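You operate a simulated robot arm through the tools that you are given. There is no shell and no other tool.

Carry out the task below with a simulated two-armed robot. There is one attempt and no reset: what you move stays moved.

JOB
Pipe four dots of cream round the edge of the pale cupcake.
Fine: use the piping press; one press of the yellow button between dots, three in all; leave the cupcake on the turntable and the sliding board out.

The check looks at the end state, three seconds after you hand in, the way a careful person would. Anything else that was tipped, shoved, dropped, spilled or broken makes it a failure.

ROBOT AND FRAMES
Two 7-joint arms with fingered hands on one trunk that stands fixed in place. Base frame: the origin is at the foot of the trunk, x ahead of it, y to its left, z up; the work surface is at about z = 750. Lengths are in mm, angles in degrees, forces in N, time in s.
The left shoulder is at [68, 174, 1015], the right one opposite. With the tool pointing down near the work surface each hand reaches from about 340 to 760 mm from the base axis, measured 20 degrees to its own side. Payload 3.8 kg a hand.
Tool frame (each hand has its own): the origin (TCP) lies between the finger pads and is the grasp point; the fingertips stand 26 mm ahead of it; z points along the fingers, y is the line along which they close. The gripper opens to 132 mm; its body begins 73 mm behind the TCP. The gripper is a hand of 3 fingers: y runs from the thumb to the fingers, the wrist lies at [0, 0, -224] in the tool frame, and closing takes about 1.5 s.
Orientation is that of the tool frame in the base frame, as a unit quaternion [w, x, y, z]. With the fingers straight down and closing along the base's y, the tool's x points along the base's -x, its y along +y and its z along -z.

CONTROLS
- The arms move only by the tool servo_tool. It takes "left_series", "right_series" or both (then of equal length, played together; a hand with none holds still); each is a list of rows, each a list of 6 numbers: the shift along the base's x, y, z in units of 100 mm (1.0 is 100 mm), then the turn, a rotation vector about the base's x, y, z in units of 45 degrees (1.0 is 45 degrees). In form: [[x, y, z, rx, ry, rz], ...]. A call has 1 to 20 rows; each row is the pose to reach, as a shift and turn from the pose commanded when the call began. "left_hand" and "right_hand" are, for a hand that has rows, the finger opening in mm, from 0 to 132, set as the call begins (left out, the last holds). A call with a number of a shift or a turn outside -1 to 1 is refused whole. Rows are played at 5 a second. More than 50 mm and 8.6 degrees between two rows, or a gripper value outside its range, and nothing of the call is played. Where a pose cannot be reached the arm comes as near as it can. A force on the tool above 40 N (or 10 N above the force at the start of the call, whichever is more), or a blocked arm, ends the call early, and 0.2 s more pass. The fingers move at their own pace (about 108 mm/s each) and stop on an object; they squeeze with about 24 N. The grip force told is the motor's: it shows also when the fingers shut on nothing. Time passes only in rows, and 0.2 s behind the last, so rows that repeat a pose let the fingers close. The reply holds the time, the measured pose of the TCP, the force on the tool along the base axes, the opening and the grip force, in the units named above and with some noise, with the torque about the TCP (base axes, N m) and any sound that the robot's microphone picked up.
- Cameras (640 x 400 px; columns grow to the right, rows downward): "scene" is now at [168.3, 32, 932.1]; the picture's right is [0.38, -0.92, 0.00], its down [0.11, 0.04, -0.99] and it looks along [0.92, 0.38, 0.12] (base axes); focal length 214 px, centre (320, 200). "left" rides on the left gripper at [-62, 3, -92] in its tool frame; the picture's right is [-0.05, -1.00, 0.00], its down [0.83, -0.04, -0.56] and it looks along [0.56, -0.03, 0.83] (tool axes); focal length 230 px, centre (320, 200). "right" rides on the right gripper at [62, 3, -92] in its tool frame; the picture's right is [-0.05, 1.00, 0.00], its down [-0.83, -0.04, -0.56] and it looks along [-0.55, -0.03, 0.83] (tool axes); focal length 230 px, centre (320, 200). There is no depth. A picture from a camera that has moved, and an enlarged one, comes with that camera's place and axes in the base frame and with its lens.
- snapshot(camera): a new picture of that camera. No time passes.
- move_column(by): moves the trunk up (or, below 0, down) by that many mm; the arms and the scene camera ride with it, the base frame stays. It gives what a move gives, with no picture.
- curl_fingers(finger1, finger2, thumb_bend, hand): sets how far each is bent, from 0 (flat) to 1 (curled in); at 0.3 the hand is open as for a grip, at 0.7 the pads meet at the TCP. One left out holds its place. A second passes; each finger stops where it meets its share of the squeeze, and holds until it gets a number again. A gripper value or a shape takes the hand back. It gives what a move gives, with no picture; readings hold the bend of each and the force on the fingers (four entries, about 0 where the hand has none), thumb and palm.
- preshape(shape, hand): the hand has 3 fingers and takes this shape, open, in about a second: jaw (thumb against the fingers, like two jaws); tri (thumb and two fingers); tip (a fingertip pinch); poke (one finger out to press); point (the index stretched); flat (the hand flat); cup (the hand cupped); fist (a fist). The gripper value then closes the fingers along that shape, each until it touches; the sizes above hold for jaw. It gives what a move gives, with no picture.
- turn_head(pan, tilt): turns the head with the scene camera to pan (to the left, within 60 degrees either way) and tilt (down, from -29 to 69), counted from straight ahead of the robot (the tilt from the chest, where the trunk bows). It gives what a move gives.
- inspect(camera, box): a new picture of the part [left, top, right, bottom] of that camera's present view, enlarged. No time passes.
- job_done(): hands the job in; it is judged then, once.

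Places have to be worked out from the pictures, the camera data and where the tool is seen. Open the grippers and draw the arms clear of the work before you hand the job in, unless the task says otherwise.

The tools are called after "Emit:" as a command line: name --argument value ..., lists and objects as JSON in quotes. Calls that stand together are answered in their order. servo_tool: Moves the arms, as the interface text tells. Its arguments: {"type":"object","properties":{"left_series":{"type":"array","items":{"type":"array","items":{"type":"number"}}},"left_hand":{"type":"number"},"right_series":{"type":"array","items":{"type":"array","items":{"type":"number"}}},"right_hand":{"type":"number"}},"required":[]} The other tools are called the same way: move_column (by) moves the trunk up or down; preshape (shape, hand) gives the hand a shape; curl_fingers (finger1, finger2, thumb_bend, hand) moves the fingers one by one; turn_head (pan, tilt) turns the head that bears the scene camera; snapshot (camera) takes a picture; inspect (camera, box) takes an enlarged picture of a part of a camera's view; job_done () hands the job in.

At the start:

```text
time_s: 0.0
left_eef_pos: [319.4, 302.4, 1155.6]
left_ee_rot: [0.001, 0.001, 1.0, 0.0]
left_wrist_force: [-0.4, -0.4, 0.1]
left_ft_torque: [-0.03, 0.0, 0.01]
left_gripper_width: 132.0
left_finger_force: 0.1
left_shape: jaw
left_bend: [0.3, 0.3, 0.3]
left_finger forces: [0.1, 0.0, 0.0, 0.0, 0.0, 0.0]
right_eef_pos: [371.7, 15.2, 1100.1]
right_ee_rot: [0.0, 0.0, 1.0, 0.0]
right_wrist_force: [-0.3, 0.2, 0.0]
right_ft_torque: [-0.01, 0.01, 0.0]
right_gripper_width: 131.5
right_finger_force: 0.0
right_shape: jaw
right_bend: [0.3, 0.3, 0.3]
right_finger forces: [0.0, 0.0, 0.0, 0.0, 0.2, 0.1]
trunk travel left (down, up): [-325.0, 157.0]
head pan, tilt (commanded): [22.6, -6.7]
```

scene: 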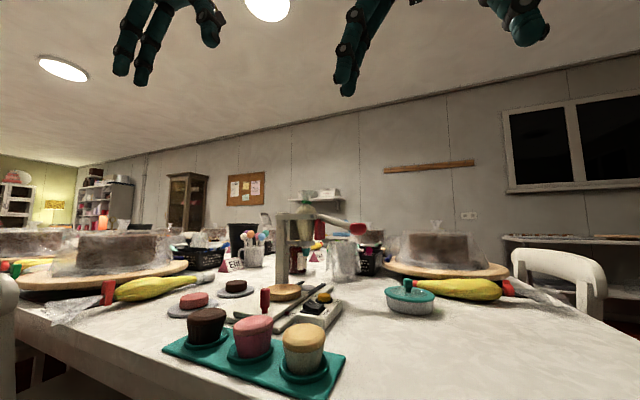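
right: 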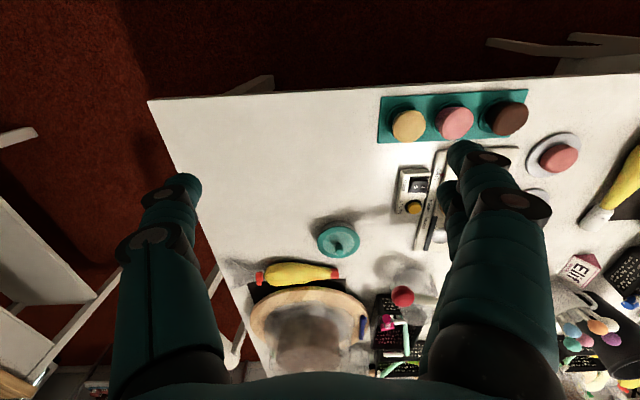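
left: 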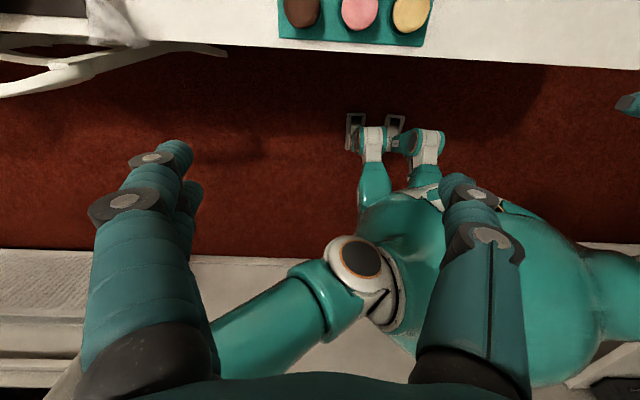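

The scene shows a teal mat with three cupcakes, a press stand with a red-ended lever, and a board with a yellow button. I'll tilt the head down to get a better look at the work area.

Emit:
turn_head --pan 15 --tilt 25

Emit:
snapshot --camera "scene"

Emit:
inspect --camera "right" --box '[340, 80, 640, 300]'

```text
time_s: 1.0
left_eef_pos: [320.3, 302.6, 1155.6]
left_ee_rot: [0.001, 0.0, 1.0, 0.0]
left_wrist_force: [0.4, 0.0, -0.3]
left_ft_torque: [-0.01, 0.0, 0.02]
left_gripper_width: 131.8
left_finger_force: 0.1
left_shape: jaw
left_bend: [0.3, 0.3, 0.3]
left_finger forces: [0.0, 0.0, 0.0, 0.0, 0.1, 0.0]
right_eef_pos: [371.6, 15.6, 1099.6]
right_ee_rot: [0.0, 0.0, 1.0, 0.0]
right_wrist_force: [0.1, -0.1, -0.4]
right_ft_torque: [0.02, 0.0, -0.02]
right_gripper_width: 131.7
right_finger_force: 0.0
right_shape: jaw
right_bend: [0.3, 0.3, 0.3]
right_finger forces: [0.0, 0.1, 0.0, 0.0, 0.0, 0.0]
trunk travel left (down, up): [-325.0, 157.0]
head pan, tilt (commanded): [15.0, 25.0]
```

```text
taken
camera scene: at [177.5, 22.7, 881.5], right [0.26, -0.97, 0.0], down [-0.41, -0.11, -0.91], along [0.88, 0.23, -0.42], focal length 214 px, centre (320, 200)
```

scene: 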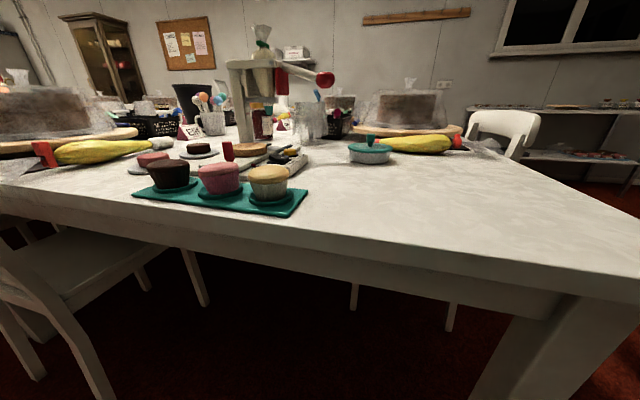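

```text
1.82 times, centred on (490, 190) of right
camera zoom: at [309.9, 18.2, 1192.1], right [0.05, 1.0, 0.0], down [0.83, -0.04, 0.56], along [0.55, -0.03, -0.83], focal length 418 px, centre (11, 218)
```

zoom: 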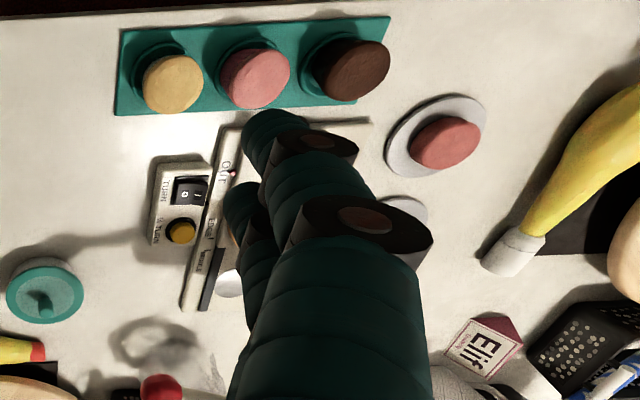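

The right hand hides part of the press. I'll zoom into the labelled parts from both cameras before moving.

Emit:
inspect --camera "right" --box '[390, 140, 470, 260]'

Emit:
inspect --camera "scene" --box '[120, 20, 360, 220]'

```text
3.33 times, centred on (430, 200) of right
camera zoom: at [309.9, 18.2, 1192.1], right [0.05, 1.0, 0.0], down [0.83, -0.04, 0.56], along [0.55, -0.03, -0.83], focal length 767 px, centre (-47, 200)
```

zoom: 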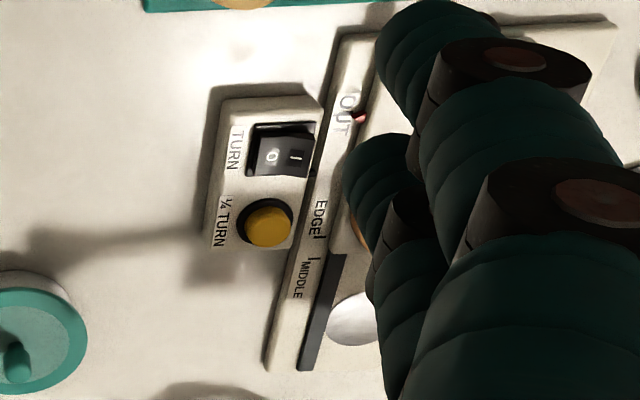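

```text
2.00 times, centred on (240, 120) of scene
camera zoom: at [177.5, 22.7, 881.5], right [0.26, -0.97, 0.0], down [-0.41, -0.11, -0.91], along [0.88, 0.23, -0.42], focal length 429 px, centre (480, 360)
```

zoom: 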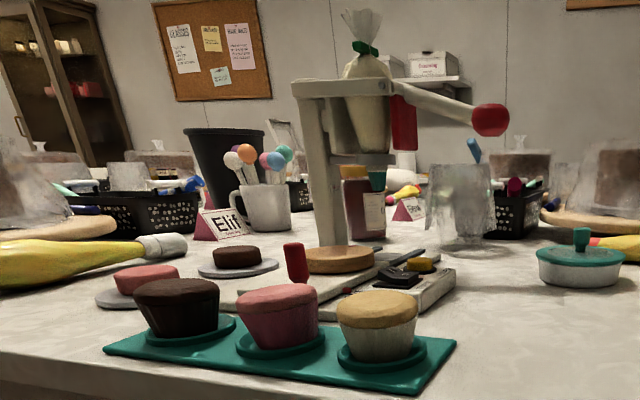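

The press has a column with a bag, a lever with a red ball (about [720, 155, 925]), a rail marked OUT/EDGE/MIDDLE, a TURN rocker and a ¼ TURN yellow button. I'll draw the right arm aside to the right and back so that its camera and the head get an unobstructed view.

Emit:
servo_tool --right_series '[[0, -0.4, 0, 0, 0, 0], [0, -0.8, 0, 0, 0, 0], [0, -1.0, 0, 0, 0, 0], [0, -1.0, 0, 0, 0, 0]]'

Emit:
turn_head --pan 25 --tilt 15

Emit:
inspect --camera "scene" --box '[200, 100, 440, 250]'

Emit:
snapshot --camera "right"

```text
time_s: 2.0
left_eef_pos: [319.4, 302.7, 1155.2]
left_ee_rot: [0.001, 0.001, 1.0, 0.0]
left_wrist_force: [-0.5, 0.9, 0.1]
left_ft_torque: [-0.04, -0.05, -0.01]
left_gripper_width: 132.0
left_finger_force: 0.1
left_shape: jaw
left_bend: [0.3, 0.3, 0.3]
left_finger forces: [0.1, 0.0, 0.0, 0.0, 0.1, 0.1]
right_eef_pos: [371.9, -85.8, 1099.1]
right_ee_rot: [0.0, 0.001, 1.0, 0.0]
right_wrist_force: [-0.2, 1.0, -0.4]
right_ft_torque: [0.0, 0.02, -0.02]
right_gripper_width: 131.9
right_finger_force: 0.0
right_shape: jaw
right_bend: [0.3, 0.3, 0.3]
right_finger forces: [0.1, 0.0, 0.0, 0.1, 0.0, 0.0]
trunk travel left (down, up): [-325.0, 157.0]
head pan, tilt (commanded): [15.0, 25.0]
```

```text
time_s: 2.7
left_eef_pos: [319.7, 301.4, 1154.1]
left_ee_rot: [0.001, 0.0, 1.0, 0.0]
left_wrist_force: [-1.0, -0.3, 0.9]
left_ft_torque: [0.0, 0.0, -0.01]
left_gripper_width: 131.9
left_finger_force: 0.2
left_shape: jaw
left_bend: [0.3, 0.3, 0.3]
left_finger forces: [0.0, 0.0, 0.0, 0.1, 0.1, 0.1]
right_eef_pos: [371.5, -84.6, 1098.5]
right_ee_rot: [0.0, 0.0, 1.0, 0.001]
right_wrist_force: [0.4, 0.1, 0.2]
right_ft_torque: [-0.01, 0.03, -0.01]
right_gripper_width: 131.6
right_finger_force: 0.0
right_shape: jaw
right_bend: [0.3, 0.3, 0.3]
right_finger forces: [0.0, 0.0, 0.0, 0.0, 0.0, 0.1]
trunk travel left (down, up): [-325.0, 157.0]
head pan, tilt (commanded): [25.0, 15.0]
```

```text
2.67 times, centred on (320, 175) of scene
camera zoom: at [173.2, 38.2, 897.6], right [0.42, -0.91, 0.0], down [-0.24, -0.11, -0.97], along [0.88, 0.41, -0.26], focal length 572 px, centre (320, 267)
```

zoom: 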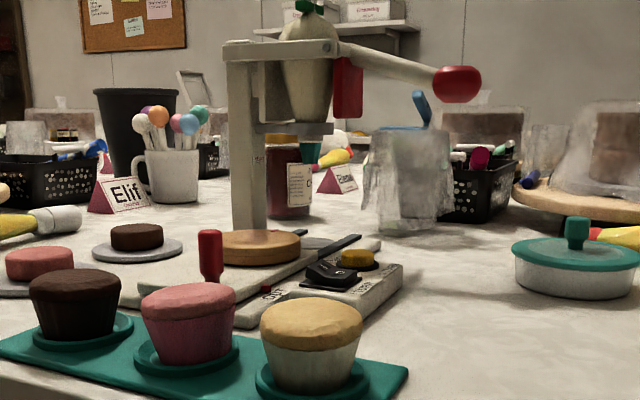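

```text
taken
camera right: at [309.8, -81.9, 1192.1], right [0.05, 1.0, 0.0], down [0.83, -0.04, 0.56], along [0.55, -0.03, -0.83], focal length 230 px, centre (320, 200)
```

right: 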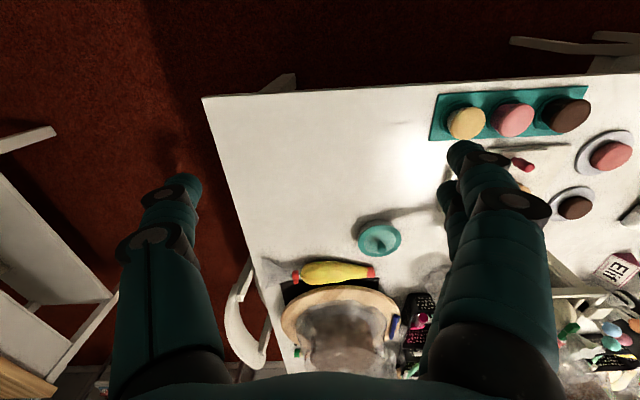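

The press is now clearer. I'll zoom more on the press head, nozzle area, and control box.

Emit:
inspect --camera "scene" --box '[275, 95, 395, 170]'

Emit:
inspect --camera "scene" --box '[250, 170, 370, 245]'

```text
5.33 times, centred on (335, 132) of scene
camera zoom: at [173.2, 38.2, 897.6], right [0.42, -0.91, 0.0], down [-0.24, -0.11, -0.97], along [0.88, 0.41, -0.26], focal length 1144 px, centre (240, 560)
```

zoom: 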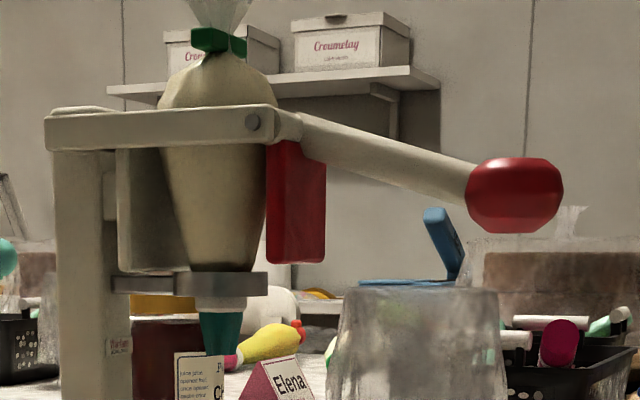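

```text
5.33 times, centred on (310, 208) of scene
camera zoom: at [173.2, 38.2, 897.6], right [0.42, -0.91, 0.0], down [-0.24, -0.11, -0.97], along [0.88, 0.41, -0.26], focal length 1144 px, centre (373, 160)
```

zoom: 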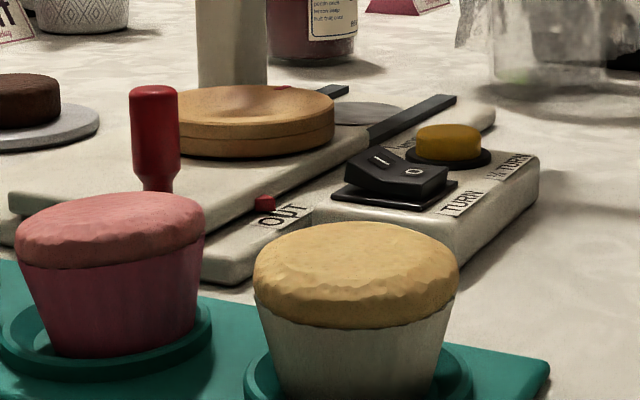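

I see now: pressing the red ball down swings the red paddle into the bag; a teal nozzle hangs below; the board's red pointer stands at OUT; the cupcakes are spaced closely along y, so I'll grip with the fingers closing along x. I'll turn the left hand −90° about z (camera then looks toward +y) while moving it forward, still high up, for a better look at the press.

Emit:
servo_tool --left_series '[[0.1, 0, 0, 0, 0, -0.17], [0.25, 0, 0, 0, 0, -0.34], [0.4, 0, 0, 0, 0, -0.51], [0.6, 0, 0, 0, 0, -0.68], [0.8, 0, 0, 0, 0, -0.85], [1.0, 0, 0, 0, 0, -1.0], [1.0, 0, 0, 0, 0, -1.0]]'

Emit:
servo_tool --left_series '[[0.15, -0.15, 0, 0, 0, -0.17], [0.3, -0.3, 0, 0, 0, -0.34], [0.45, -0.5, 0, 0, 0, -0.51], [0.6, -0.7, 0, 0, 0, -0.68], [0.8, -0.9, 0, 0, 0, -0.85], [1.0, -1.0, 0, 0, 0, -1.0], [1.0, -1.0, 0, 0, 0, -1.0]]'

Emit:
snapshot --camera "left"

Emit:
snapshot --camera "scene"

```text
time_s: 4.3
left_eef_pos: [419.5, 302.0, 1156.2]
left_ee_rot: [0.001, 0.384, 0.923, 0.0]
left_wrist_force: [-0.3, 0.9, 0.7]
left_ft_torque: [0.0, 0.0, -0.02]
left_gripper_width: 131.9
left_finger_force: 0.1
left_shape: jaw
left_bend: [0.3, 0.3, 0.3]
left_finger forces: [0.0, 0.1, 0.0, 0.0, 0.1, 0.0]
right_eef_pos: [370.9, -84.6, 1100.5]
right_ee_rot: [0.0, 0.0, 1.0, 0.0]
right_wrist_force: [0.6, -0.1, 0.4]
right_ft_torque: [0.0, 0.01, 0.03]
right_gripper_width: 132.0
right_finger_force: 0.0
right_shape: jaw
right_bend: [0.3, 0.3, 0.3]
right_finger forces: [0.0, 0.0, 0.0, 0.0, 0.0, 0.1]
trunk travel left (down, up): [-325.0, 157.0]
head pan, tilt (commanded): [25.0, 15.0]
```

```text
time_s: 5.9
left_eef_pos: [477.7, 234.5, 1130.6]
left_ee_rot: [0.001, 0.708, 0.706, 0.0]
left_wrist_force: [0.6, 0.0, 0.9]
left_ft_torque: [-0.06, -0.04, -0.01]
left_gripper_width: 132.0
left_finger_force: 0.1
left_shape: jaw
left_bend: [0.3, 0.3, 0.3]
left_finger forces: [0.0, 0.0, 0.0, 0.0, 0.1, 0.0]
left hand out of reach, approached as far as the arm can: row 4, 5, 6, 7
right_eef_pos: [371.8, -84.6, 1099.7]
right_ee_rot: [0.0, 0.0, 1.0, 0.001]
right_wrist_force: [0.1, 0.2, 0.0]
right_ft_torque: [-0.01, -0.02, 0.02]
right_gripper_width: 132.1
right_finger_force: 0.0
right_shape: jaw
right_bend: [0.3, 0.3, 0.3]
right_finger forces: [0.1, 0.1, 0.1, 0.0, 0.0, 0.0]
trunk travel left (down, up): [-325.0, 157.0]
head pan, tilt (commanded): [25.0, 15.0]
```

```text
taken
camera left: at [482.0, 173.4, 1222.9], right [-1.0, -0.05, 0.0], down [-0.04, 0.83, 0.55], along [-0.03, 0.55, -0.83], focal length 230 px, centre (320, 200)
```

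left: 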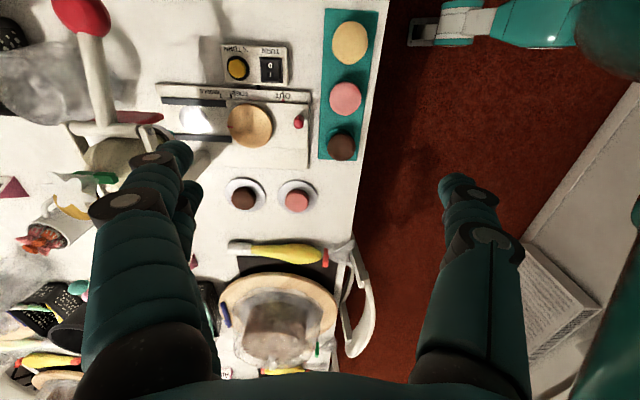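

```text
taken
camera scene: at [173.2, 38.2, 897.7], right [0.42, -0.91, 0.0], down [-0.23, -0.11, -0.97], along [0.88, 0.41, -0.26], focal length 214 px, centre (320, 200)
```

scene: 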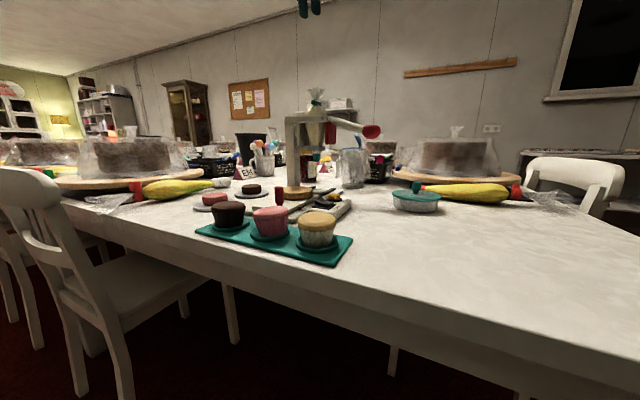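

This view shows the whole layout from above. I'll zoom on the press, board, box and cupcakes.

Emit:
inspect --camera "left" --box '[150, 20, 390, 170]'

Emit:
inspect --camera "left" --box '[40, 0, 200, 200]'

```text
2.67 times, centred on (270, 95) of left
camera zoom: at [482.0, 173.4, 1222.9], right [-1.0, -0.05, 0.0], down [-0.04, 0.83, 0.55], along [-0.03, 0.55, -0.83], focal length 614 px, centre (453, 480)
```

zoom: 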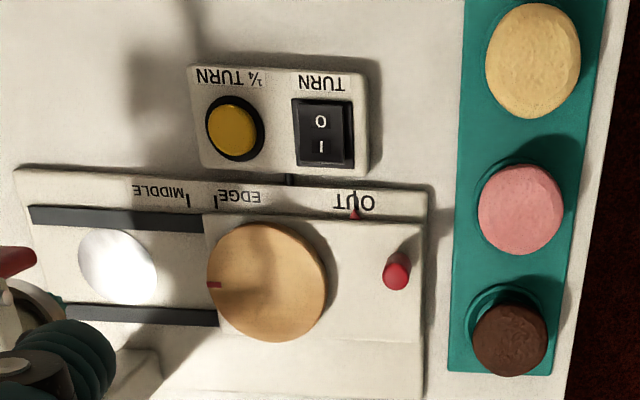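

```text
2.00 times, centred on (120, 100) of left
camera zoom: at [482.0, 173.4, 1222.9], right [-1.0, -0.05, 0.0], down [-0.04, 0.83, 0.55], along [-0.03, 0.55, -0.83], focal length 460 px, centre (720, 400)
```

zoom: 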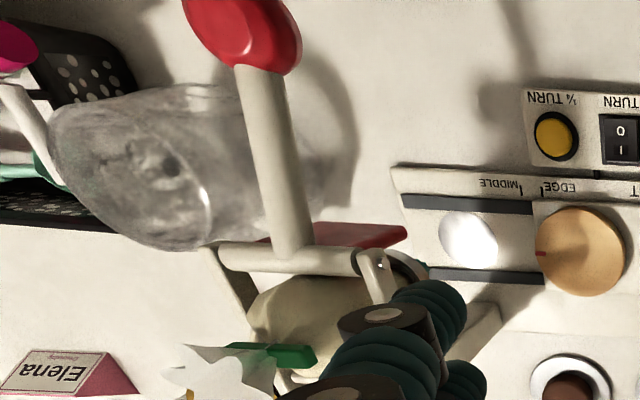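

Triangulating: pale cupcake top is about [434, 165, 790], turntable about [605, 301, 789] with a red mark, handle about [514, 286, 812], button about [610, 209, 781], and pointer at x≈545 with EDGE about 94 mm further on. I'll bring the left hand down toward a spot above the pale cupcake, first seeing where the commanded pose lies.

Emit:
servo_tool --left_series '[[-0.2, -0.1, -0.25, 0, 0, 0], [-0.4, -0.2, -0.5, 0, 0, 0], [-0.6, -0.28, -0.75, 0, 0, 0], [-0.8, -0.35, -1.0, 0, 0, 0], [-0.8, -0.35, -1.0, 0, 0, 0]]'

Emit:
snapshot --camera "left"

```text
time_s: 7.1
left_eef_pos: [397.5, 199.7, 1030.0]
left_ee_rot: [0.0, 0.707, 0.707, -0.001]
left_wrist_force: [-0.5, 0.2, -0.3]
left_ft_torque: [0.0, 0.0, -0.04]
left_gripper_width: 131.7
left_finger_force: 0.1
left_shape: jaw
left_bend: [0.3, 0.3, 0.3]
left_finger forces: [0.1, 0.0, 0.1, 0.0, 0.0, 0.1]
right_eef_pos: [371.4, -85.3, 1099.7]
right_ee_rot: [0.0, 0.0, 1.0, 0.0]
right_wrist_force: [0.0, 0.0, -0.9]
right_ft_torque: [-0.02, 0.04, 0.03]
right_gripper_width: 131.7
right_finger_force: 0.1
right_shape: jaw
right_bend: [0.3, 0.3, 0.3]
right_finger forces: [0.0, 0.0, 0.1, 0.0, 0.0, 0.0]
trunk travel left (down, up): [-325.0, 157.0]
head pan, tilt (commanded): [25.0, 15.0]
```

```text
taken
camera left: at [402.4, 139.3, 1123.2], right [-1.0, -0.05, 0.0], down [-0.04, 0.83, 0.55], along [-0.03, 0.55, -0.83], focal length 230 px, centre (320, 200)
```

left: 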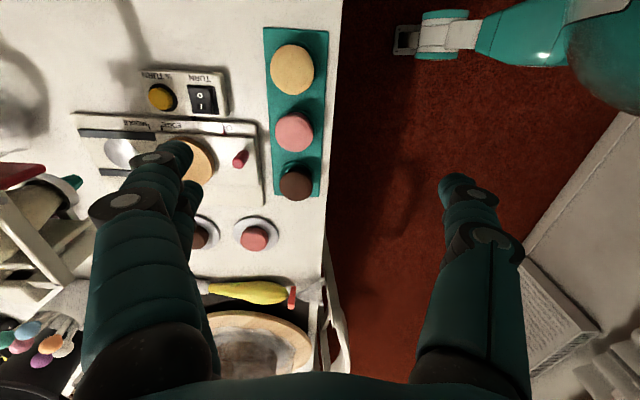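

The cupcake now works out at about [436, 164, 790], matching the earlier estimate. I'll move above it at z≈930 and check again.

Emit:
servo_tool --left_series '[[0.1, -0.1, -0.3, 0, 0, 0], [0.25, -0.25, -0.65, 0, 0, 0], [0.38, -0.355, -1.0, 0, 0, 0], [0.38, -0.355, -1.0, 0, 0, 0]]' --left_hand 110

Emit:
snapshot --camera "left"

Emit:
snapshot --camera "right"

Emit:
inspect --camera "scene" --box '[180, 60, 420, 280]'

```text
time_s: 8.1
left_eef_pos: [436.7, 164.8, 930.3]
left_ee_rot: [0.001, 0.707, 0.707, -0.001]
left_wrist_force: [0.4, -0.7, -0.3]
left_ft_torque: [0.01, -0.01, 0.0]
left_gripper_width: 110.4
left_finger_force: 0.0
left_shape: jaw
left_bend: [0.56, 0.56, 0.52]
left_finger forces: [0.0, 0.1, 0.0, 0.0, 0.0, 0.0]
right_eef_pos: [371.0, -85.0, 1100.7]
right_ee_rot: [0.0, 0.0, 1.0, 0.0]
right_wrist_force: [0.1, -0.1, -0.2]
right_ft_torque: [0.02, 0.02, 0.01]
right_gripper_width: 131.8
right_finger_force: 0.0
right_shape: jaw
right_bend: [0.3, 0.3, 0.3]
right_finger forces: [0.1, 0.0, 0.0, 0.1, 0.0, 0.0]
trunk travel left (down, up): [-325.0, 157.0]
head pan, tilt (commanded): [25.0, 15.0]
```

```text
taken
camera left: at [440.7, 103.0, 1023.7], right [-1.0, -0.05, 0.0], down [-0.04, 0.83, 0.55], along [-0.03, 0.55, -0.83], focal length 230 px, centre (320, 200)
```

left: 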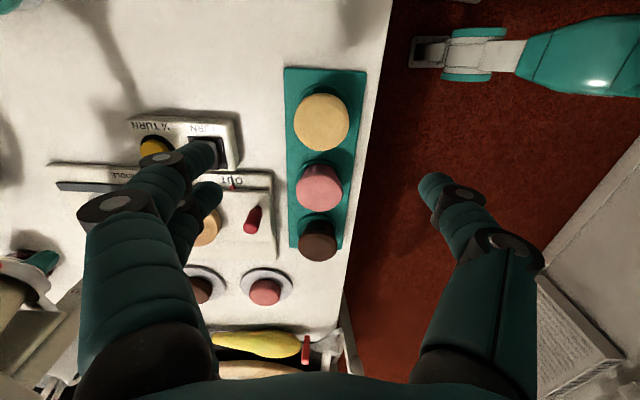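

```text
taken
camera right: at [309.1, -82.3, 1192.3], right [0.05, 1.0, 0.0], down [0.83, -0.04, 0.56], along [0.55, -0.03, -0.83], focal length 230 px, centre (320, 200)
```

right: 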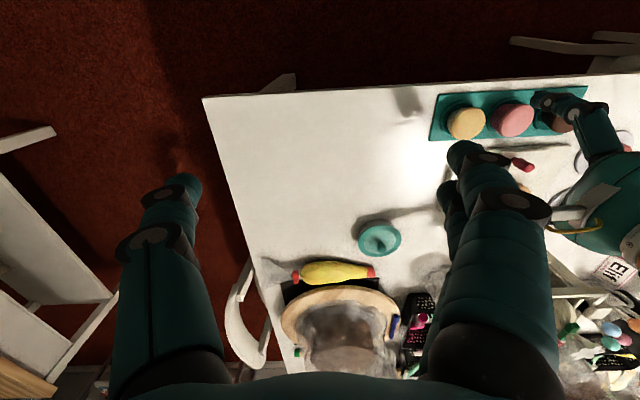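

```text
1.82 times, centred on (300, 170) of scene
camera zoom: at [172.7, 38.0, 897.8], right [0.42, -0.91, 0.0], down [-0.23, -0.11, -0.97], along [0.88, 0.41, -0.26], focal length 390 px, centre (356, 254)
```

zoom: 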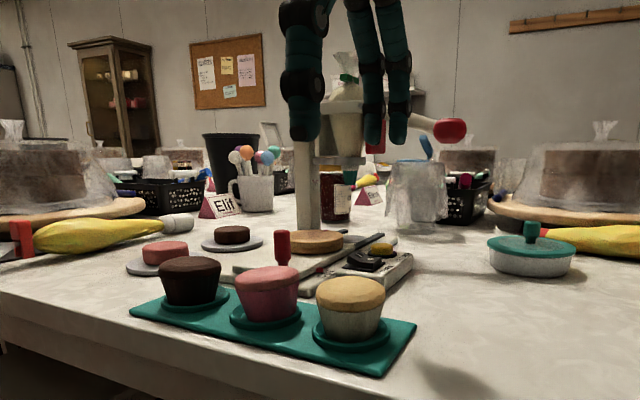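

The hand is centred over the cupcake (436.7, 164.8 vs. cupcake 435.9, 164.7). I'll descend 100 mm and check from the head camera before the last bit.

Emit:
servo_tool --left_series '[[0, 0, -0.3, 0, 0, 0], [0, 0, -0.65, 0, 0, 0], [0, 0, -1.0, 0, 0, 0], [0, 0, -1.0, 0, 0, 0]]'

Emit:
inspect --camera "scene" --box '[230, 120, 400, 270]'

Emit:
snapshot --camera "left"

```text
time_s: 9.1
left_eef_pos: [435.1, 165.1, 829.0]
left_ee_rot: [0.002, 0.707, 0.707, 0.001]
left_wrist_force: [0.1, 0.3, -0.1]
left_ft_torque: [0.01, 0.01, -0.02]
left_gripper_width: 110.1
left_finger_force: 0.1
left_shape: jaw
left_bend: [0.56, 0.56, 0.52]
left_finger forces: [0.1, 0.0, 0.0, 0.0, 0.0, 0.1]
right_eef_pos: [371.4, -85.7, 1100.2]
right_ee_rot: [0.0, -0.001, 1.0, -0.001]
right_wrist_force: [-0.5, 0.5, -0.2]
right_ft_torque: [0.03, -0.04, 0.0]
right_gripper_width: 131.8
right_finger_force: 0.1
right_shape: jaw
right_bend: [0.3, 0.3, 0.3]
right_finger forces: [0.0, 0.1, 0.2, 0.1, 0.0, 0.1]
trunk travel left (down, up): [-325.0, 157.0]
head pan, tilt (commanded): [25.0, 15.0]
```

```text
2.67 times, centred on (315, 195) of scene
camera zoom: at [173.0, 38.2, 897.7], right [0.42, -0.91, 0.0], down [-0.23, -0.11, -0.97], along [0.88, 0.41, -0.26], focal length 572 px, centre (333, 213)
```

zoom: 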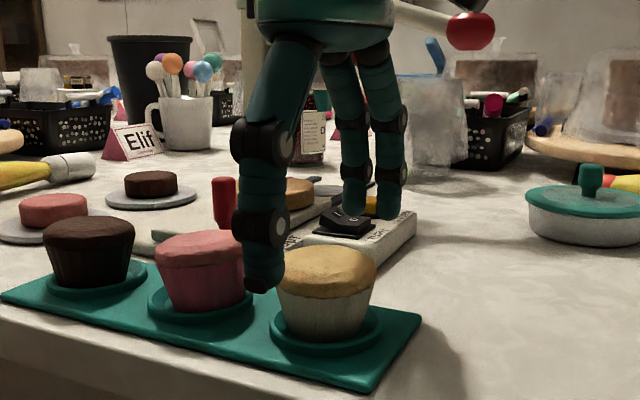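

```text
taken
camera left: at [440.2, 103.7, 922.5], right [-1.0, -0.05, 0.0], down [-0.04, 0.83, 0.55], along [-0.03, 0.55, -0.83], focal length 230 px, centre (320, 200)
```

left: 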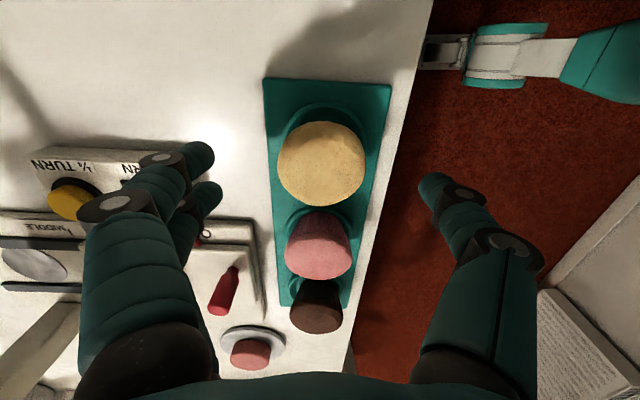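

Height check from the wrist camera again gives top z≈788, and the fingers straddle the cupcake symmetrically. I'll lower 38 mm (tips at about z 765, above the coaster rim) and then close.

Emit:
servo_tool --left_series '[[0, 0, -0.2, 0, 0, 0], [0, 0, -0.38, 0, 0, 0], [0, 0, -0.38, 0, 0, 0]]'

Emit:
inspect --camera "scene" --box '[230, 120, 400, 270]'

Emit:
snapshot --camera "left"

```text
time_s: 9.9
left_eef_pos: [436.1, 164.8, 790.9]
left_ee_rot: [0.0, 0.707, 0.707, -0.001]
left_wrist_force: [0.0, -0.3, -0.1]
left_ft_torque: [-0.01, 0.0, 0.02]
left_gripper_width: 110.3
left_finger_force: 0.2
left_shape: jaw
left_bend: [0.56, 0.56, 0.52]
left_finger forces: [0.0, 0.0, 0.0, 0.1, 0.0, 0.0]
right_eef_pos: [371.7, -85.4, 1101.2]
right_ee_rot: [0.0, -0.001, 1.0, 0.001]
right_wrist_force: [0.0, 0.4, 0.1]
right_ft_torque: [-0.04, 0.01, -0.03]
right_gripper_width: 131.8
right_finger_force: 0.1
right_shape: jaw
right_bend: [0.3, 0.3, 0.3]
right_finger forces: [0.0, 0.0, 0.0, 0.0, 0.0, 0.1]
trunk travel left (down, up): [-325.0, 157.0]
head pan, tilt (commanded): [25.0, 15.0]
```

```text
2.67 times, centred on (315, 195) of scene
camera zoom: at [173.0, 38.2, 897.7], right [0.42, -0.91, 0.0], down [-0.23, -0.11, -0.97], along [0.88, 0.41, -0.26], focal length 572 px, centre (333, 213)
```

zoom: 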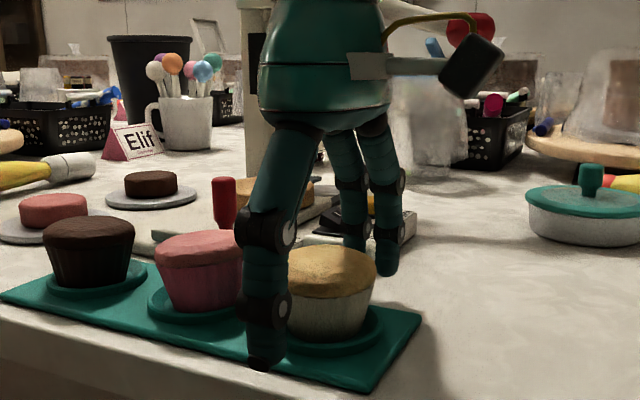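

```text
taken
camera left: at [440.8, 104.0, 884.9], right [-1.0, -0.05, 0.0], down [-0.04, 0.83, 0.55], along [-0.03, 0.55, -0.83], focal length 230 px, centre (320, 200)
```

left: 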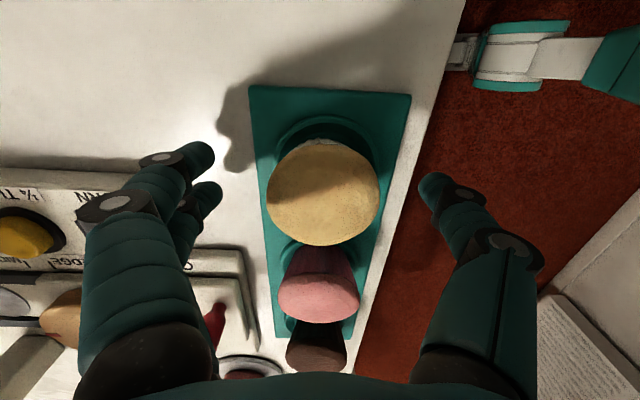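

Force readings are near zero, so nothing is touched. Now I close the left fingers on the cupcake, holding the pose for 2 s.

Emit:
servo_tool --left_series '[[0, 0, 0, 0, 0, 0], [0, 0, 0, 0, 0, 0], [0, 0, 0, 0, 0, 0], [0, 0, 0, 0, 0, 0], [0, 0, 0, 0, 0, 0], [0, 0, 0, 0, 0, 0], [0, 0, 0, 0, 0, 0], [0, 0, 0, 0, 0, 0]]' --left_hand 40

Emit:
inspect --camera "scene" --box '[230, 120, 400, 270]'

Emit:
snapshot --camera "left"

```text
time_s: 11.7
left_eef_pos: [436.6, 166.8, 792.1]
left_ee_rot: [0.001, 0.707, 0.707, -0.001]
left_wrist_force: [0.0, -0.2, -1.7]
left_ft_torque: [0.0, -0.02, -0.02]
left_gripper_width: 40.3
left_finger_force: 24.7
left_shape: jaw
left_bend: [0.74, 0.74, 0.7]
left_finger forces: [10.3, 11.2, 0.0, 0.0, 21.3, 0.0]
right_eef_pos: [372.0, -84.6, 1100.1]
right_ee_rot: [0.0, 0.0, 1.0, 0.0]
right_wrist_force: [0.3, 0.1, 0.7]
right_ft_torque: [-0.04, -0.01, 0.0]
right_gripper_width: 131.9
right_finger_force: 0.1
right_shape: jaw
right_bend: [0.3, 0.3, 0.3]
right_finger forces: [0.0, 0.0, 0.0, 0.1, 0.1, 0.1]
trunk travel left (down, up): [-325.0, 157.0]
head pan, tilt (commanded): [25.0, 15.0]
```

```text
2.67 times, centred on (315, 195) of scene
camera zoom: at [173.1, 38.3, 897.7], right [0.42, -0.91, 0.0], down [-0.23, -0.11, -0.97], along [0.88, 0.41, -0.26], focal length 572 px, centre (333, 213)
```

zoom: 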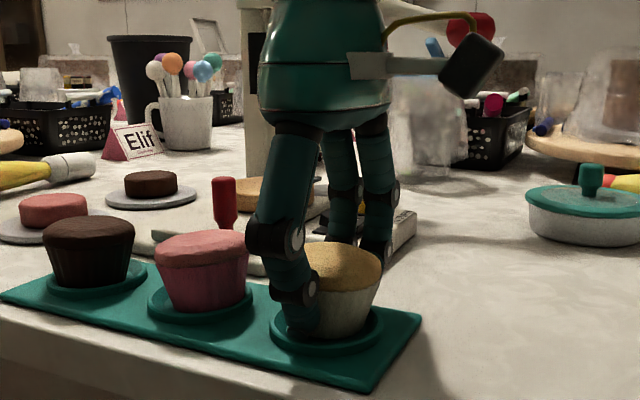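

```text
taken
camera left: at [440.8, 104.0, 885.0], right [-1.0, -0.05, 0.0], down [-0.04, 0.83, 0.55], along [-0.03, 0.55, -0.83], focal length 230 px, centre (320, 200)
```

left: 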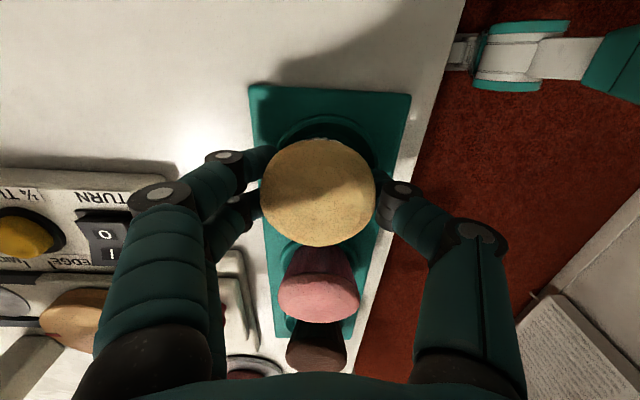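

Grip is firm (about 21 N on each side, width 40). I'll lift straight up 100 mm and check.

Emit:
servo_tool --left_series '[[0, 0, 0.1, 0, 0, 0], [0, 0, 0.25, 0, 0, 0], [0, 0, 0.5, 0, 0, 0], [0, 0, 0.8, 0, 0, 0], [0, 0, 1.0, 0, 0, 0], [0, 0, 1.0, 0, 0, 0]]'

Emit:
inspect --camera "scene" --box '[200, 80, 440, 270]'

Emit:
snapshot --camera "left"

```text
time_s: 13.1
left_eef_pos: [435.5, 166.2, 892.6]
left_ee_rot: [0.0, 0.707, 0.707, -0.001]
left_wrist_force: [0.5, 0.5, -0.7]
left_ft_torque: [-0.02, 0.03, 0.0]
left_gripper_width: 40.5
left_finger_force: 24.3
left_shape: jaw
left_bend: [0.74, 0.74, 0.7]
left_finger forces: [10.4, 11.1, 0.0, 0.0, 21.3, 0.0]
right_eef_pos: [371.4, -85.7, 1100.5]
right_ee_rot: [0.0, 0.0, 1.0, -0.001]
right_wrist_force: [-0.7, -0.6, -0.3]
right_ft_torque: [-0.02, -0.04, 0.0]
right_gripper_width: 131.8
right_finger_force: 0.0
right_shape: jaw
right_bend: [0.3, 0.3, 0.3]
right_finger forces: [0.0, 0.1, 0.0, 0.0, 0.0, 0.0]
trunk travel left (down, up): [-325.0, 157.0]
head pan, tilt (commanded): [25.0, 15.0]
```

```text
2.11 times, centred on (320, 175) of scene
camera zoom: at [173.2, 38.3, 897.6], right [0.42, -0.91, 0.0], down [-0.23, -0.11, -0.97], along [0.88, 0.41, -0.26], focal length 452 px, centre (320, 253)
```

zoom: 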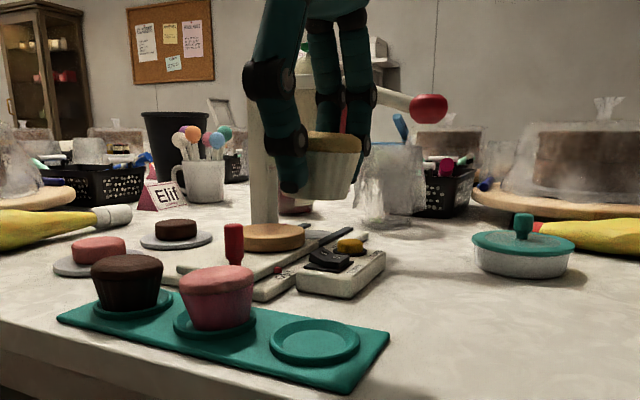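

```text
taken
camera left: at [440.7, 103.9, 985.6], right [-1.0, -0.05, 0.0], down [-0.04, 0.83, 0.55], along [-0.03, 0.55, -0.83], focal length 230 px, centre (320, 200)
```

left: 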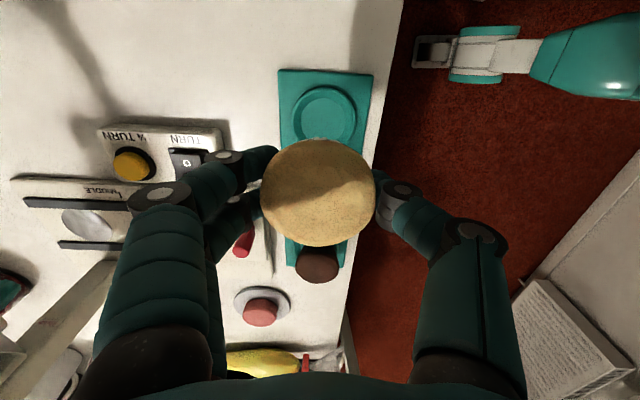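

The cupcake is held and lifted, with the other two undisturbed. For clearance from the press I'll turn the hand a further −45° about z while moving toward the turntable at this height, stopping short of it to look.

Emit:
servo_tool --left_series '[[0.1, 0.05, 0.03, 0, 0, -0.15], [0.2, 0.1, 0.06, 0, 0, -0.3], [0.3, 0.2, 0.1, 0, 0, -0.45], [0.4, 0.3, 0.1, 0, 0, -0.6], [0.5, 0.4, 0.1, 0, 0, -0.75], [0.6, 0.5, 0.1, 0, 0, -0.9], [0.6, 0.5, 0.1, 0, 0, -1.0], [0.6, 0.5, 0.1, 0, 0, -1.0]]'

Emit:
snapshot --camera "left"

Emit:
inspect --camera "scene" --box '[200, 80, 440, 270]'

```text
time_s: 14.9
left_eef_pos: [496.5, 216.2, 901.5]
left_ee_rot: [0.0, 0.924, 0.383, 0.0]
left_wrist_force: [0.0, 0.6, -0.4]
left_ft_torque: [0.02, 0.0, 0.01]
left_gripper_width: 40.4
left_finger_force: 23.9
left_shape: jaw
left_bend: [0.74, 0.74, 0.7]
left_finger forces: [10.5, 11.2, 0.0, 0.0, 21.3, 0.0]
right_eef_pos: [371.6, -85.0, 1101.2]
right_ee_rot: [0.0, -0.001, 1.0, 0.0]
right_wrist_force: [-0.7, -0.3, -0.4]
right_ft_torque: [-0.01, -0.04, -0.02]
right_gripper_width: 132.0
right_finger_force: 0.0
right_shape: jaw
right_bend: [0.3, 0.3, 0.3]
right_finger forces: [0.0, 0.0, 0.0, 0.0, 0.0, 0.1]
trunk travel left (down, up): [-325.0, 157.0]
head pan, tilt (commanded): [25.0, 15.0]
```

```text
taken
camera left: at [456.7, 170.0, 995.2], right [-0.74, 0.67, 0.0], down [0.56, 0.62, 0.56], along [0.37, 0.41, -0.83], focal length 230 px, centre (320, 200)
```

left: 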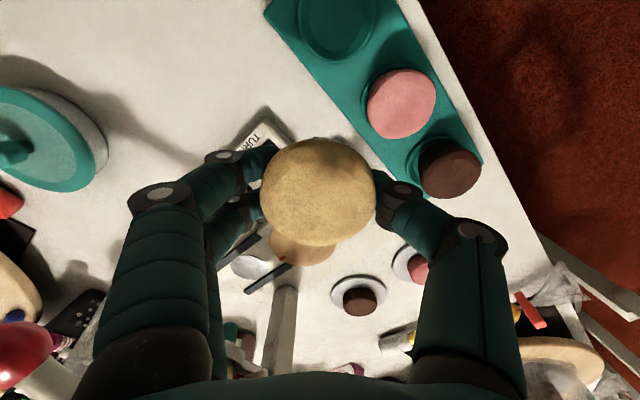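

```text
2.11 times, centred on (320, 175) of scene
camera zoom: at [173.0, 38.2, 897.7], right [0.42, -0.91, 0.0], down [-0.23, -0.11, -0.97], along [0.88, 0.41, -0.26], focal length 452 px, centre (320, 253)
```

zoom: 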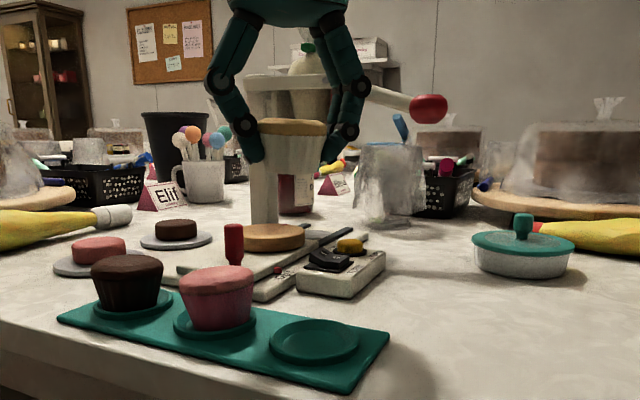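

The −135° orientation is reachable and the grip is steady. I'll zoom in on the turntable from both cameras to refine its centre.

Emit:
inspect --camera "left" --box '[200, 200, 440, 350]'

Emit:
inspect --camera "scene" --box '[270, 170, 370, 240]'

```text
2.67 times, centred on (320, 275) of left
camera zoom: at [456.7, 170.0, 995.2], right [-0.74, 0.67, 0.0], down [0.56, 0.62, 0.56], along [0.37, 0.41, -0.83], focal length 614 px, centre (320, 0)
```

zoom: 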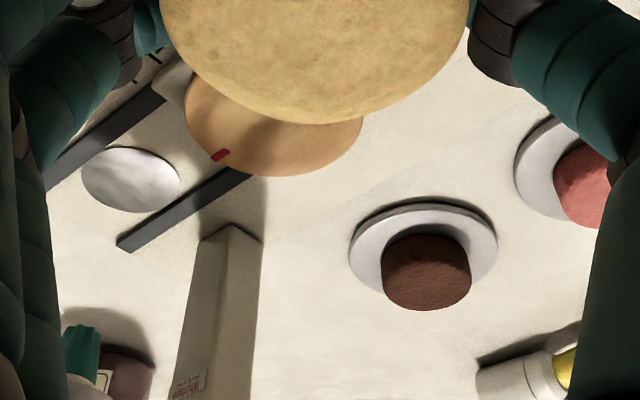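

```text
5.71 times, centred on (320, 205) of scene
camera zoom: at [173.0, 38.2, 897.7], right [0.42, -0.91, 0.0], down [-0.23, -0.11, -0.97], along [0.88, 0.41, -0.26], focal length 1226 px, centre (320, 171)
```

zoom: 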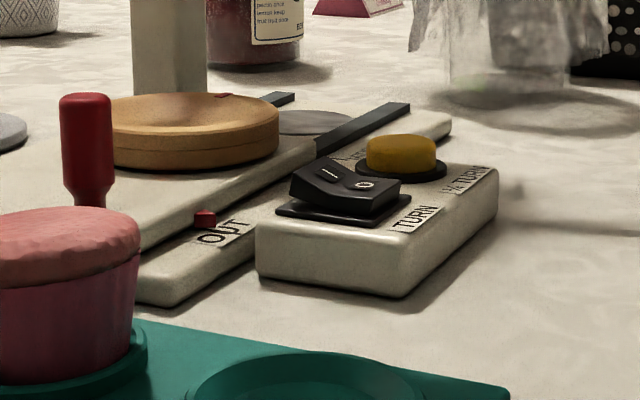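

From this view the disc centre comes out at about [607, 305, 789] and the cupcake needs to shift about [+110, +92]. I'll move most of the way there, staying at this height, then measure again.

Emit:
servo_tool --left_series '[[0.25, 0.2, 0, 0, 0, 0], [0.5, 0.42, 0, 0, 0, 0], [0.75, 0.62, 0, 0, 0, 0], [0.9, 0.76, 0, 0, 0, 0], [1.0, 0.84, 0, 0, 0, 0], [1.0, 0.84, 0, 0, 0, 0]]'

Emit:
snapshot --camera "left"

Emit:
inspect --camera "scene" --box '[230, 80, 390, 230]'

```text
time_s: 16.3
left_eef_pos: [506.7, 230.4, 901.4]
left_ee_rot: [0.0, 0.923, 0.384, 0.002]
left_wrist_force: [-0.1, 0.1, -1.2]
left_ft_torque: [-0.02, 0.01, -0.01]
left_gripper_width: 40.2
left_finger_force: 24.2
left_shape: jaw
left_bend: [0.74, 0.74, 0.7]
left_finger forces: [10.5, 11.2, 0.0, 0.0, 21.2, 0.0]
left hand out of reach, approached as far as the arm can: row 1, 2, 3, 4, 5, 6
right_eef_pos: [371.7, -84.8, 1099.8]
right_ee_rot: [0.0, 0.0, 1.0, 0.0]
right_wrist_force: [-0.1, 0.2, 0.2]
right_ft_torque: [-0.01, 0.01, -0.01]
right_gripper_width: 131.9
right_finger_force: 0.0
right_shape: jaw
right_bend: [0.3, 0.3, 0.3]
right_finger forces: [0.0, 0.1, 0.1, 0.0, 0.1, 0.0]
trunk travel left (down, up): [-325.0, 157.0]
head pan, tilt (commanded): [25.0, 15.0]
```

```text
taken
camera left: at [466.6, 184.9, 995.3], right [-0.75, 0.67, 0.0], down [0.55, 0.62, 0.56], along [0.37, 0.41, -0.83], focal length 230 px, centre (320, 200)
```

left: 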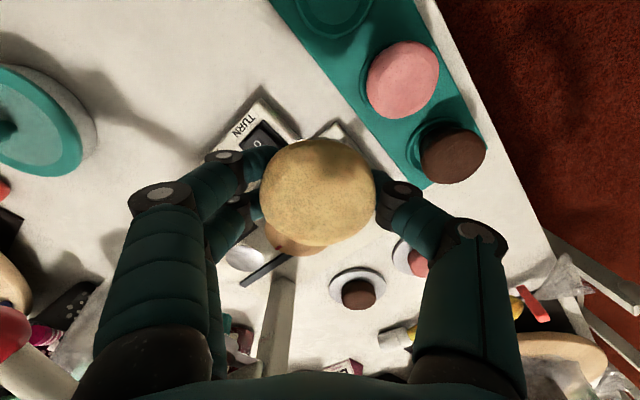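

```text
2.67 times, centred on (310, 155) of scene
camera zoom: at [173.1, 38.2, 897.7], right [0.42, -0.91, 0.0], down [-0.23, -0.11, -0.97], along [0.88, 0.41, -0.26], focal length 572 px, centre (347, 320)
```

zoom: 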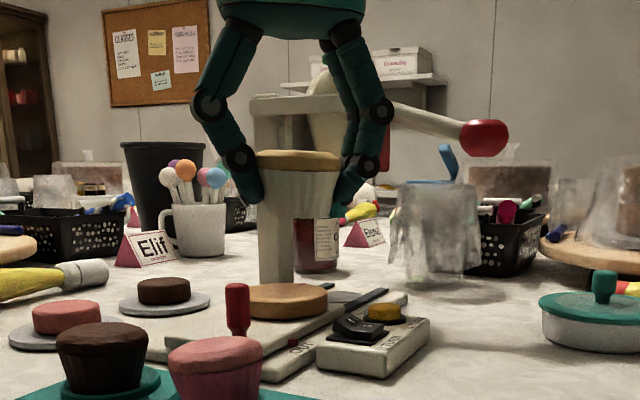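

At this height −135° runs out of reach, likely a wrist limit because the wrist is well above the shoulder. Raising the trunk 140 mm should help (the hands ride with it), after which I can lower the hand again.

Emit:
move_column --by 140

Emit:
servo_tool --left_series '[[0, 0, -0.3, 0, 0, 0], [0, 0, -0.6, 0, 0, 0], [0, 0, -0.9, 0, 0, 0], [0, 0, -1.0, 0, 0, 0], [0, 0, -1.0, 0, 0, 0]]'

Emit:
servo_tool --left_series '[[0.2, 0.15, -0.15, 0, 0, 0], [0.4, 0.3, -0.3, 0, 0, 0], [0.6, 0.45, -0.4, 0, 0, 0], [0.8, 0.6, -0.4, 0, 0, 0], [0.95, 0.7, -0.4, 0, 0, 0], [0.95, 0.7, -0.4, 0, 0, 0]]'

Emit:
snapshot --camera "left"

Emit:
snapshot --camera "scene"

```text
time_s: 18.0
left_eef_pos: [468.3, 233.3, 1204.2]
left_ee_rot: [0.065, 0.91, 0.379, 0.153]
left_wrist_force: [-0.7, -1.2, -0.4]
left_ft_torque: [-0.01, -0.02, 0.02]
left_gripper_width: 40.2
left_finger_force: 23.9
left_shape: jaw
left_bend: [0.74, 0.74, 0.7]
left_finger forces: [10.5, 11.1, 0.1, 0.0, 21.2, 0.1]
right_eef_pos: [372.3, -85.0, 1238.0]
right_ee_rot: [-0.001, 0.0, 1.0, 0.0]
right_wrist_force: [1.2, -0.4, -0.9]
right_ft_torque: [0.0, 0.02, 0.03]
right_gripper_width: 131.9
right_finger_force: 0.1
right_shape: jaw
right_bend: [0.3, 0.3, 0.3]
right_finger forces: [0.0, 0.1, 0.0, 0.0, 0.0, 0.1]
trunk travel left (down, up): [-465.0, 17.0]
head pan, tilt (commanded): [25.0, 15.0]
```

```text
time_s: 19.2
left_eef_pos: [465.9, 234.0, 1105.3]
left_ee_rot: [0.064, 0.91, 0.38, 0.154]
left_wrist_force: [0.6, -0.2, -0.5]
left_ft_torque: [-0.02, 0.01, -0.02]
left_gripper_width: 40.1
left_finger_force: 24.2
left_shape: jaw
left_bend: [0.74, 0.74, 0.7]
left_finger forces: [10.5, 11.0, 0.1, 0.1, 21.0, 0.0]
right_eef_pos: [370.9, -84.1, 1240.0]
right_ee_rot: [0.0, 0.0, 1.0, 0.0]
right_wrist_force: [1.1, -0.3, -0.4]
right_ft_torque: [-0.05, 0.01, 0.0]
right_gripper_width: 132.0
right_finger_force: 0.0
right_shape: jaw
right_bend: [0.3, 0.3, 0.3]
right_finger forces: [0.0, 0.0, 0.0, 0.0, 0.0, 0.0]
trunk travel left (down, up): [-465.0, 17.0]
head pan, tilt (commanded): [25.0, 15.0]
```

```text
time_s: 20.6
left_eef_pos: [509.0, 252.6, 1046.9]
left_ee_rot: [0.064, 0.909, 0.381, 0.157]
left_wrist_force: [0.2, -0.1, -0.9]
left_ft_torque: [0.02, 0.0, -0.04]
left_gripper_width: 40.0
left_finger_force: 23.9
left_shape: jaw
left_bend: [0.74, 0.74, 0.7]
left_finger forces: [10.6, 11.3, 0.0, 0.0, 21.2, 0.0]
left hand out of reach, approached as far as the arm can: row 2, 3, 4, 5, 6
right_eef_pos: [370.6, -85.2, 1240.9]
right_ee_rot: [-0.001, 0.0, 1.0, 0.0]
right_wrist_force: [0.7, -0.5, -1.3]
right_ft_torque: [-0.02, -0.01, -0.01]
right_gripper_width: 131.9
right_finger_force: 0.2
right_shape: jaw
right_bend: [0.3, 0.3, 0.3]
right_finger forces: [0.0, 0.0, 0.0, 0.1, 0.1, 0.0]
trunk travel left (down, up): [-465.0, 17.0]
head pan, tilt (commanded): [25.0, 15.0]
```

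```text
taken
camera left: at [442.1, 207.0, 1120.1], right [-0.71, 0.66, -0.25], down [0.33, 0.62, 0.71], along [0.62, 0.42, -0.66], focal length 230 px, centre (320, 200)
```

left: 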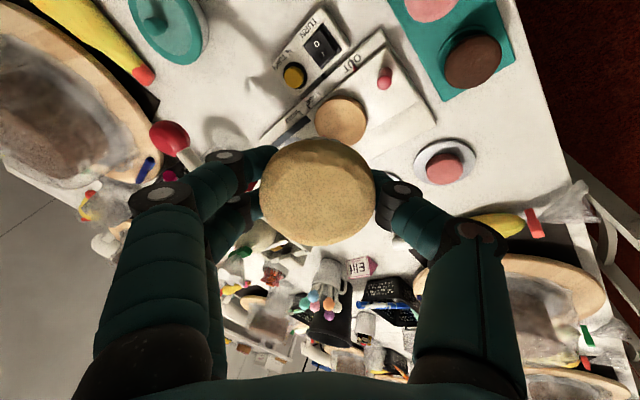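

```text
taken
camera scene: at [192.1, 38.4, 1067.7], right [0.42, -0.91, 0.0], down [-0.23, -0.11, -0.97], along [0.88, 0.41, -0.26], focal length 214 px, centre (320, 200)
```

scene: 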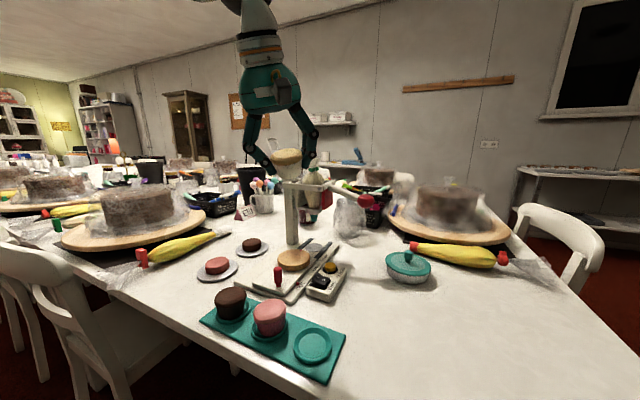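

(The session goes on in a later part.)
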